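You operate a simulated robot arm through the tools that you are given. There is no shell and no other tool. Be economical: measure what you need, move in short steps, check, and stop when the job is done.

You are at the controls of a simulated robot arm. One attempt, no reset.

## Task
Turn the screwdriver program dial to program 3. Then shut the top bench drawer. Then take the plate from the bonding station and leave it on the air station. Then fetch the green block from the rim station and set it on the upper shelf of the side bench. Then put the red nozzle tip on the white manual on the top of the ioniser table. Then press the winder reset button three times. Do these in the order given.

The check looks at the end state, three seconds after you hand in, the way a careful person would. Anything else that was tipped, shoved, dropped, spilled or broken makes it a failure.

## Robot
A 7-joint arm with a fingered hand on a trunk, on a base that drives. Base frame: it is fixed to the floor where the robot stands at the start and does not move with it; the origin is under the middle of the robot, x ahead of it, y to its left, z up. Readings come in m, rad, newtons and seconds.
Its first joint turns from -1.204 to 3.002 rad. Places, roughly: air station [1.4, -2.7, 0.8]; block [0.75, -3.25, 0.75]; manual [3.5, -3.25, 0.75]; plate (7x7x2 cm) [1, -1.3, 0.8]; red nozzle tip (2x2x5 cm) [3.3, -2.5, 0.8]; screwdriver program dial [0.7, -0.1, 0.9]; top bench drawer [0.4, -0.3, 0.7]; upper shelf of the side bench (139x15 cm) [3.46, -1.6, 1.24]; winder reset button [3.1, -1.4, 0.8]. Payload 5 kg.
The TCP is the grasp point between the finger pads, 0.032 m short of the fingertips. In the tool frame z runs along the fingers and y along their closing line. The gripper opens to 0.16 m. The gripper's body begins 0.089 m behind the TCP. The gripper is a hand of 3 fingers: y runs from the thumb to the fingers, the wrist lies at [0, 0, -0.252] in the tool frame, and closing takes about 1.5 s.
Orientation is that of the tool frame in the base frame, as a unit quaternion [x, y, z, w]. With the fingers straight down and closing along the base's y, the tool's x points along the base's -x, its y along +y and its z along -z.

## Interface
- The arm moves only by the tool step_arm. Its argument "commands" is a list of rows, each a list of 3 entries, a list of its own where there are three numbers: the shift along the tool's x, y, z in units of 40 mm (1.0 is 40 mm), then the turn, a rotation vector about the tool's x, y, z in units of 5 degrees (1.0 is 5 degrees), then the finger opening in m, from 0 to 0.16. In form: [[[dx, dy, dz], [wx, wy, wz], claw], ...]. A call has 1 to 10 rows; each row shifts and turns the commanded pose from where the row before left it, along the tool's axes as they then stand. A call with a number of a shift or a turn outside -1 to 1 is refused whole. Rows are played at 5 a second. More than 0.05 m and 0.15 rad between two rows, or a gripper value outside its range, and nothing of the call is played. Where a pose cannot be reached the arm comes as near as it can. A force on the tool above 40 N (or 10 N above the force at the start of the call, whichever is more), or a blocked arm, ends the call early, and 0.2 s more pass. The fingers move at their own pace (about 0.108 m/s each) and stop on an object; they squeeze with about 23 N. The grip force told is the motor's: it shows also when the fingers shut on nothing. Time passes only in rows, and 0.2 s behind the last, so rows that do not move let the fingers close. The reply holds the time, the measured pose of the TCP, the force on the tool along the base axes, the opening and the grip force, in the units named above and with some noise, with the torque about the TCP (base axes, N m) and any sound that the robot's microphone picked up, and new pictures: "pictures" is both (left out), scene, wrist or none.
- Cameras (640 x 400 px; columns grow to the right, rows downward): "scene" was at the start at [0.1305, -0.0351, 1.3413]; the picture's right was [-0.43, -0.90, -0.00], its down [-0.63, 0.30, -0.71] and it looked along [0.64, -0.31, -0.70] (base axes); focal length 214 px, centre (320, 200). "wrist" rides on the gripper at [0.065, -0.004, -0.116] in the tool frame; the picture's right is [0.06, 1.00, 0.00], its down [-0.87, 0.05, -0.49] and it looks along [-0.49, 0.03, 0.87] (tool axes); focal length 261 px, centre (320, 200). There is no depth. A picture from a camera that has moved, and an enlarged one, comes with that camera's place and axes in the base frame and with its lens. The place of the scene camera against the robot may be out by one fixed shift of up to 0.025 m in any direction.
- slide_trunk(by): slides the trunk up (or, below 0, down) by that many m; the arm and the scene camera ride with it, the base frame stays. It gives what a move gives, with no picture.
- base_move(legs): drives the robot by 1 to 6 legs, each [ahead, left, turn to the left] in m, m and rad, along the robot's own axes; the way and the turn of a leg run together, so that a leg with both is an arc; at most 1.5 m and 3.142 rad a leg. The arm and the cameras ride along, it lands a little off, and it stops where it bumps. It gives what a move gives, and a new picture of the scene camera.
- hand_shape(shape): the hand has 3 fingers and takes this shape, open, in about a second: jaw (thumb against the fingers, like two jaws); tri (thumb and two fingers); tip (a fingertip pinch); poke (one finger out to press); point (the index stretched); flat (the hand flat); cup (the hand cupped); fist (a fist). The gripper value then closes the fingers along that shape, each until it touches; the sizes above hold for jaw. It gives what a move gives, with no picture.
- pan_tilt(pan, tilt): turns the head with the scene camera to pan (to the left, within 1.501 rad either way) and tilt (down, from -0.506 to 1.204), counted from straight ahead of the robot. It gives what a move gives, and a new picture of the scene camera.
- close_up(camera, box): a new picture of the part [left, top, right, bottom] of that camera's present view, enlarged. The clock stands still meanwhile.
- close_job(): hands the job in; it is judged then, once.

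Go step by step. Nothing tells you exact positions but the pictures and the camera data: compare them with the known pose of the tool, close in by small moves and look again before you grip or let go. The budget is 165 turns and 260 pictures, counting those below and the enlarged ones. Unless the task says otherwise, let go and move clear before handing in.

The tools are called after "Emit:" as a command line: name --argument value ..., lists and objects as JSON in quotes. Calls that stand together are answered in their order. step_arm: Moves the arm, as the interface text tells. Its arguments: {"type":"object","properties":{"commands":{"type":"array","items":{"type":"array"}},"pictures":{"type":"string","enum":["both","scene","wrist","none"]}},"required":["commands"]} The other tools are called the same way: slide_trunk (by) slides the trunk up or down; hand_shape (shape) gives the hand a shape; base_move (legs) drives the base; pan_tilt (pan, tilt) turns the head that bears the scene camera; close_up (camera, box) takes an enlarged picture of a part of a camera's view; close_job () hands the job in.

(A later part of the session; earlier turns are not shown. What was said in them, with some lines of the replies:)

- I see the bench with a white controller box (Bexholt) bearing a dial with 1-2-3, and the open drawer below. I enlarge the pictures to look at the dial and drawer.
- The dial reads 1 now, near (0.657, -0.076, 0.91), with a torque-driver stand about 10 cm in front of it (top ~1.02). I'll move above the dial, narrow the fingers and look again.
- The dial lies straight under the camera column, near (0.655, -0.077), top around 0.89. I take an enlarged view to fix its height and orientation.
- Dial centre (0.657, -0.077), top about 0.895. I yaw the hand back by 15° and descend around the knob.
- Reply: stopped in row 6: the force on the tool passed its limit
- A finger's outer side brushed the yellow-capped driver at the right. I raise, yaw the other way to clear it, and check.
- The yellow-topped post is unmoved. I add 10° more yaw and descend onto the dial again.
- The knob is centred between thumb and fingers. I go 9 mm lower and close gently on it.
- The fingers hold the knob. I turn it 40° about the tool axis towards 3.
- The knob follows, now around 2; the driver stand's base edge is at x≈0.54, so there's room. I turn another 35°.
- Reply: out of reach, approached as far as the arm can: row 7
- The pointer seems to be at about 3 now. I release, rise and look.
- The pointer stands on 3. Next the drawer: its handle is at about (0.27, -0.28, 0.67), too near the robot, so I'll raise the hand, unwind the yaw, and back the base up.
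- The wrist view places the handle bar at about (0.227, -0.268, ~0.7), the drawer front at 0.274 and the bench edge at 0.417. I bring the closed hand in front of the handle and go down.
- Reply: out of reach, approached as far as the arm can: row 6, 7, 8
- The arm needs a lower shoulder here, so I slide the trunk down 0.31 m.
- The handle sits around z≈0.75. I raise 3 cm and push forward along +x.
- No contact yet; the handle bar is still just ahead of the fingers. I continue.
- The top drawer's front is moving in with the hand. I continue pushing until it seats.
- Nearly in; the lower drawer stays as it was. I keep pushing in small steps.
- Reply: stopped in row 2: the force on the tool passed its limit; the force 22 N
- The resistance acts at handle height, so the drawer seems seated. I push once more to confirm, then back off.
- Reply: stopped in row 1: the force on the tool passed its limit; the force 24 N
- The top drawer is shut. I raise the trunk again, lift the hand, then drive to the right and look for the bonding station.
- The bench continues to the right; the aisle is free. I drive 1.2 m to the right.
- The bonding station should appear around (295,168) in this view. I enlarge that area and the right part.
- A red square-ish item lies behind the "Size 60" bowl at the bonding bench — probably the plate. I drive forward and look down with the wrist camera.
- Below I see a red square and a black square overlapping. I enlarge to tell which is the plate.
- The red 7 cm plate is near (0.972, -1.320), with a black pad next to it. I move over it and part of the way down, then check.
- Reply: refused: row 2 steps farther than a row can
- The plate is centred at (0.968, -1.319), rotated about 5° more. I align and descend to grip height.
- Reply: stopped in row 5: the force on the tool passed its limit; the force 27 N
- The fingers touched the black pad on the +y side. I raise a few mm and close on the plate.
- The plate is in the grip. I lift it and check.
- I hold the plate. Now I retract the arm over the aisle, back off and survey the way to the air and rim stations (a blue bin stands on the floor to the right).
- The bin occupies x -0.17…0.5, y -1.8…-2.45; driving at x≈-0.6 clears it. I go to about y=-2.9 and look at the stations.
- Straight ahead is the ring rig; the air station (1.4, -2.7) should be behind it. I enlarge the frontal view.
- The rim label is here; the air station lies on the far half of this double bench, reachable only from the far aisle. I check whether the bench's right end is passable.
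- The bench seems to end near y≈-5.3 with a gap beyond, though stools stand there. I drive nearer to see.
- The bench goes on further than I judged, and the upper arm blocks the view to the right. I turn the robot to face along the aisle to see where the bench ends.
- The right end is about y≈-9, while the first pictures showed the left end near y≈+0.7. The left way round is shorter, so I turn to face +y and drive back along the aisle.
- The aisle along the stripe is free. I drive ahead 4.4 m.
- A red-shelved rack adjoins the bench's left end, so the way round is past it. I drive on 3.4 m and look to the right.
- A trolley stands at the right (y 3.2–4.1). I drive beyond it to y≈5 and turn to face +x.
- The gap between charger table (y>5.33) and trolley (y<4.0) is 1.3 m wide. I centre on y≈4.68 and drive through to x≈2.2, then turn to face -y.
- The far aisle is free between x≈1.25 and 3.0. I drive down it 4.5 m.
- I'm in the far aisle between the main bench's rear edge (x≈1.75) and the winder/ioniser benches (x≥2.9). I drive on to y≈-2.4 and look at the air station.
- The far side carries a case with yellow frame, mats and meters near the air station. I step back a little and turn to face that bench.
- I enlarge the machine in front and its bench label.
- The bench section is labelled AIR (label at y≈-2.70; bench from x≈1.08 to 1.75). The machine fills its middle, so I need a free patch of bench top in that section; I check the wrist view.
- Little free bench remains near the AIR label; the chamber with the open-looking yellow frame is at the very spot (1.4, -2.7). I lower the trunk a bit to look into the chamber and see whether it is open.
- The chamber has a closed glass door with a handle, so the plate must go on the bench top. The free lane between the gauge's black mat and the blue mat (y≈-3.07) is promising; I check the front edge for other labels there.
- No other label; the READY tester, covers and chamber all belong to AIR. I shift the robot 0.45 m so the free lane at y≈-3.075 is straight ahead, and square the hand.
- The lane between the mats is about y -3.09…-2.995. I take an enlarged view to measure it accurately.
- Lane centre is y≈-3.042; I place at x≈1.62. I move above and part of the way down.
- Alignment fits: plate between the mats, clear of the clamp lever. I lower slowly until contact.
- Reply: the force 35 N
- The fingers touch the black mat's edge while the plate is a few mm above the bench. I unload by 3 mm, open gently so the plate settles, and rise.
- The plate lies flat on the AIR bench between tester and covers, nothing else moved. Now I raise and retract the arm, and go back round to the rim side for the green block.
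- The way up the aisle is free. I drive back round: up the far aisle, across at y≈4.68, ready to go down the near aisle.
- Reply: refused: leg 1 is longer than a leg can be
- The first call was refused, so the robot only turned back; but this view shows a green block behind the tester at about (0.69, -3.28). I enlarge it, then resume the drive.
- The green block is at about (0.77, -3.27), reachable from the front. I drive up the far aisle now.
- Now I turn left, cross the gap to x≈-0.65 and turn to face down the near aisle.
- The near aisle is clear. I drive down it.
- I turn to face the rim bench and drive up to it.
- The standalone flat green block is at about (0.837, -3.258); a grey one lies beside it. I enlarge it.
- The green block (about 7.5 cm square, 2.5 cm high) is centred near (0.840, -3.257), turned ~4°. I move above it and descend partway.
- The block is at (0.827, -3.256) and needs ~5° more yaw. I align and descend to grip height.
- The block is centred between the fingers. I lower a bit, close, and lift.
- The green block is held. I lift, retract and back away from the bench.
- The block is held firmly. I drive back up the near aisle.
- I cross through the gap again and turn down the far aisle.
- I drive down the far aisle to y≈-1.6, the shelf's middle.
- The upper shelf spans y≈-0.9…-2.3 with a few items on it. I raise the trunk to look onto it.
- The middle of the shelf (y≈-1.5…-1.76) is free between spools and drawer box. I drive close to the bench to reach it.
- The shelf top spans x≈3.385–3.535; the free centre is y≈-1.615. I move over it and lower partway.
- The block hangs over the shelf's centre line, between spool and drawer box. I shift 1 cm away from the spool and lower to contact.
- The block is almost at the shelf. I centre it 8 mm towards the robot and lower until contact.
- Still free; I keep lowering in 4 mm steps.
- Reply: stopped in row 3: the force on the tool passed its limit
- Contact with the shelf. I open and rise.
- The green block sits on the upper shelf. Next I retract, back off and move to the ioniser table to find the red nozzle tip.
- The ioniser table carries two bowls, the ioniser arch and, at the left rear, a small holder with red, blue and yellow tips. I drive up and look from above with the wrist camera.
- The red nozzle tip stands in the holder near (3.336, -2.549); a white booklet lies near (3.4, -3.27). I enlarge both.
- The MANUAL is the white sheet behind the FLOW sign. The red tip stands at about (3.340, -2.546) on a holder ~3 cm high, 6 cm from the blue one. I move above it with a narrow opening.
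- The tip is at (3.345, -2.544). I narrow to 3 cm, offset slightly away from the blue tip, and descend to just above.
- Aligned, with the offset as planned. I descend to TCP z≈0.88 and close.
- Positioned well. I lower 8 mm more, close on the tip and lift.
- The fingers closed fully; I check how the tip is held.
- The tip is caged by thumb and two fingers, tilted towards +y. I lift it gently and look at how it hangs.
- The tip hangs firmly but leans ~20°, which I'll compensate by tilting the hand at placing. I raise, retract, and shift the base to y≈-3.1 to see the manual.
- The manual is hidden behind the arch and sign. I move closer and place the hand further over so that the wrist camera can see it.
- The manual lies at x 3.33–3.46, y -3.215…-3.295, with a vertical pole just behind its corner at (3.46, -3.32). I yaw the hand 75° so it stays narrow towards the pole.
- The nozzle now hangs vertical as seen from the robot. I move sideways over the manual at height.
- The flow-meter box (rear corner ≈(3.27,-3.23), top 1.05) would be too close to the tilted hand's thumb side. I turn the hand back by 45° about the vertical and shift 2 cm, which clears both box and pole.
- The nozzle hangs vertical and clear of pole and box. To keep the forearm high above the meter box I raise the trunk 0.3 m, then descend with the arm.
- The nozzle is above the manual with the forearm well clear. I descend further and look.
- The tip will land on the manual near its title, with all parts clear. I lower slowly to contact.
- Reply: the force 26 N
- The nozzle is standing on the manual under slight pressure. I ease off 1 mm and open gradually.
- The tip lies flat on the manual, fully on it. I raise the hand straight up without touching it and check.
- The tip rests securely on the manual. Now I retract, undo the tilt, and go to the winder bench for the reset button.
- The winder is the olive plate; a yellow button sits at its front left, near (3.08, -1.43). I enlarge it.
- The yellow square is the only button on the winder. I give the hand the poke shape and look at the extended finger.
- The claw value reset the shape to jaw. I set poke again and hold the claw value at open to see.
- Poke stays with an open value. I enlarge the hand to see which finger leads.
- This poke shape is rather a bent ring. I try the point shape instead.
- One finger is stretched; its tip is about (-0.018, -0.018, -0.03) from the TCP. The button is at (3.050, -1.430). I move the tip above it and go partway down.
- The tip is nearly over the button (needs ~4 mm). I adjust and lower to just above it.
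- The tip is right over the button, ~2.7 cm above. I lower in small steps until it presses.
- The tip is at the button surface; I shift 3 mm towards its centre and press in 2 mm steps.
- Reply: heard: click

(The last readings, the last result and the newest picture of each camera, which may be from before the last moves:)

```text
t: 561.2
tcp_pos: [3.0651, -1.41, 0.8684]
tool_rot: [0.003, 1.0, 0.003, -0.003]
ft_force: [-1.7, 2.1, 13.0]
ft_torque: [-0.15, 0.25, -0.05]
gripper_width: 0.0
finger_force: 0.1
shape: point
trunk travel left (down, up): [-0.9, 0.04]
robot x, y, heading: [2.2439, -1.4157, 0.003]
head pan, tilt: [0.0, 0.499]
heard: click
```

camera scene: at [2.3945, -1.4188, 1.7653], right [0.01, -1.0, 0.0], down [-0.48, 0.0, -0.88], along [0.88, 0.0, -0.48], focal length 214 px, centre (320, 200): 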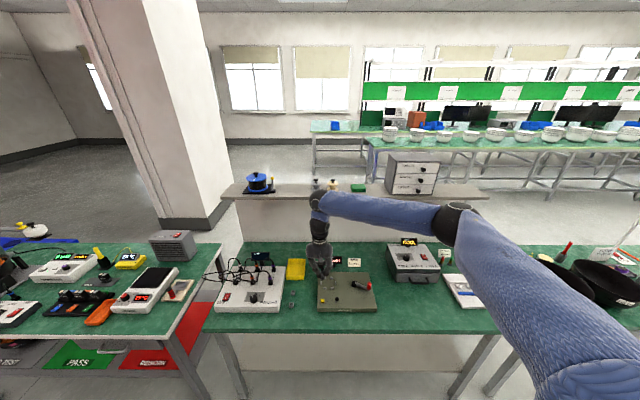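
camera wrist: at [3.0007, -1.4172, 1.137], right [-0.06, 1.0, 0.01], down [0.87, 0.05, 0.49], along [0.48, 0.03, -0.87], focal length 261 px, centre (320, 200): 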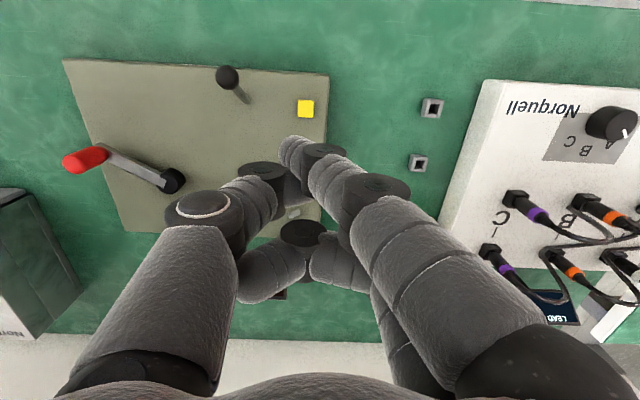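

One click heard. I release by 12 mm.

Emit:
step_arm --commands '[[[0, 0, -0.15], [0, 0, 0], 0.16], [[0, 0, -0.15], [0, 0, 0], 0.16], [[0, 0, 0], [0, 0, 0], 0.16]]' --pictures "none"

Emit:
step_arm --commands '[[[0, 0, 0.15], [0, 0, 0], 0.16], [[0, 0, 0.05], [0, 0, 0], 0.16], [[0, 0, 0.05], [0, 0, 0], 0.16], [[0, 0, 0.05], [0, 0, 0], 0.16]]' --pictures "none"

```text
t: 562.0
tcp_pos: [3.066, -1.4111, 0.8788]
tool_rot: [0.003, 1.0, 0.001, -0.004]
ft_force: [-0.4, 0.2, 0.1]
ft_torque: [-0.01, 0.0, 0.01]
gripper_width: 0.0
finger_force: 0.1
shape: point
trunk travel left (down, up): [-0.9, 0.04]
robot x, y, heading: [2.2438, -1.4188, 0.005]
head pan, tilt: [0.0, 0.499]
```

```text
t: 563.0
tcp_pos: [3.0661, -1.411, 0.869]
tool_rot: [0.002, 1.0, 0.003, -0.003]
ft_force: [2.9, 1.3, 14.0]
ft_torque: [-0.09, 0.02, -0.01]
gripper_width: 0.0
finger_force: 0.1
shape: point
trunk travel left (down, up): [-0.9, 0.04]
robot x, y, heading: [2.2453, -1.4188, 0.007]
head pan, tilt: [0.0, 0.499]
heard: click
```

Second click heard. I release and press the third time.

Emit:
step_arm --commands '[[[0, 0, -0.15], [0, 0, 0], 0.16], [[0, 0, -0.15], [0, 0, 0], 0.16], [[0, 0, 0], [0, 0, 0], 0.16]]' --pictures "none"

Emit:
step_arm --commands '[[[0, 0, 0.15], [0, 0, 0], 0.16], [[0, 0, 0.05], [0, 0, 0], 0.16], [[0, 0, 0.05], [0, 0, 0], 0.16], [[0, 0, 0.05], [0, 0, 0], 0.16]]' --pictures "none"

```text
t: 563.8
tcp_pos: [3.0662, -1.4121, 0.8786]
tool_rot: [0.002, 1.0, 0.003, -0.003]
ft_force: [0.0, 0.7, 0.5]
ft_torque: [0.03, 0.0, -0.01]
gripper_width: 0.0
finger_force: 0.0
shape: point
trunk travel left (down, up): [-0.9, 0.04]
robot x, y, heading: [2.2447, -1.4171, 0.006]
head pan, tilt: [0.0, 0.499]
```

```text
t: 564.8
tcp_pos: [3.0662, -1.4103, 0.8687]
tool_rot: [0.003, 1.0, 0.002, -0.003]
ft_force: [0.0, 3.1, 12.0]
ft_torque: [-0.05, 0.14, -0.04]
gripper_width: 0.0
finger_force: 0.1
shape: point
trunk travel left (down, up): [-0.9, 0.04]
robot x, y, heading: [2.2496, -1.4188, 0.006]
head pan, tilt: [0.0, 0.499]
heard: click
```

Third click heard. I release, rise clear, and check the scene.

Emit:
step_arm --commands '[[[0, 0, -0.3], [0, 0, 0], 0.16], [[0, 0, -1], [0, 0, 0], 0.16], [[0, 0, -1], [0, 0, 0], 0.16], [[0, 0, -1], [0, 0, 0], 0.16], [[0, 0, -1], [0, 0, 0], 0.16], [[0.5, 0, -1], [0, 0, 0], 0.16], [[0.8, 0, -0.8], [0, 0, 0], 0.16], [[1, 0, 0], [0, 0, 0], 0.16], [[1, 0, 0], [0, 0, 0], 0.16]]' --pictures "scene"

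Emit:
close_up --camera "scene" --box '[220, 160, 480, 330]'

```text
t: 566.8
tcp_pos: [2.9363, -1.4116, 1.1128]
tool_rot: [0.002, 1.0, 0.003, -0.003]
ft_force: [0.0, 0.5, -0.3]
ft_torque: [-0.01, -0.03, 0.03]
gripper_width: 0.0
finger_force: 0.1
shape: point
trunk travel left (down, up): [-0.9, 0.04]
robot x, y, heading: [2.2446, -1.4191, 0.008]
head pan, tilt: [0.0, 0.499]
camera scene: at [2.3916, -1.4184, 1.7655], right [0.01, -1.0, 0.0], down [-0.48, 0.0, -0.88], along [0.88, 0.0, -0.48], focal length 214 px, centre (320, 200)
```

scene: 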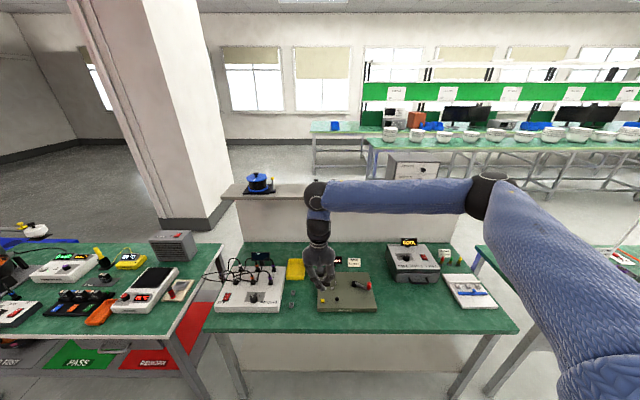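

```text
2.35 times, centred on (350, 245) of scene
camera zoom: at [2.3916, -1.4184, 1.7655], right [0.01, -1.0, 0.0], down [-0.48, 0.0, -0.88], along [0.88, 0.0, -0.48], focal length 505 px, centre (249, 94)
```

zoom: 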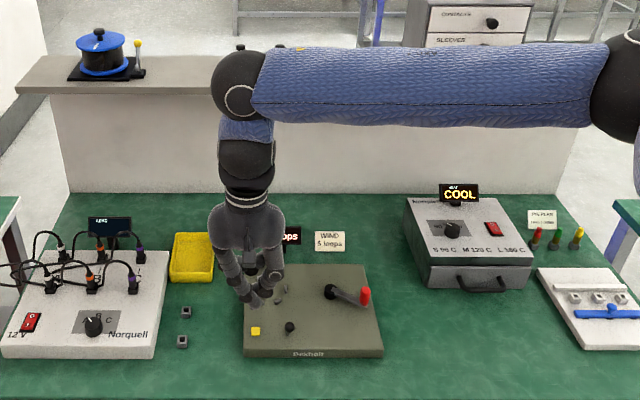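

Everything on the winder bench is in place, the button was pressed three times and the hand is clear. I hand the job in.

Emit:
close_job

```text
The job is handed in.
```

I carried out all six steps in the order given and handed the job in; I haven't seen the result of the check.

- **Dial:** it points to program 3. While lining up, a finger brushed a yellow-topped post next to the dial, and the post did not move.
- **Drawer:** the top bench drawer is pushed fully shut. The lower one was already open and I left it alone.
- **Plate:** it lies flat on the AIR-labelled bench, between the READY tester and the cover mat. The test chamber's door was shut, so I used the free bench top about 0.4 m from the point you gave.
- **Green block:** it stands in the middle of the side bench's upper shelf.
- **Red nozzle tip:** it is fully on the white manual, but it fell onto its side when I let go.
- **Winder reset:** I pressed the yellow button, the only one I saw on the winder, three times and heard one click each time.
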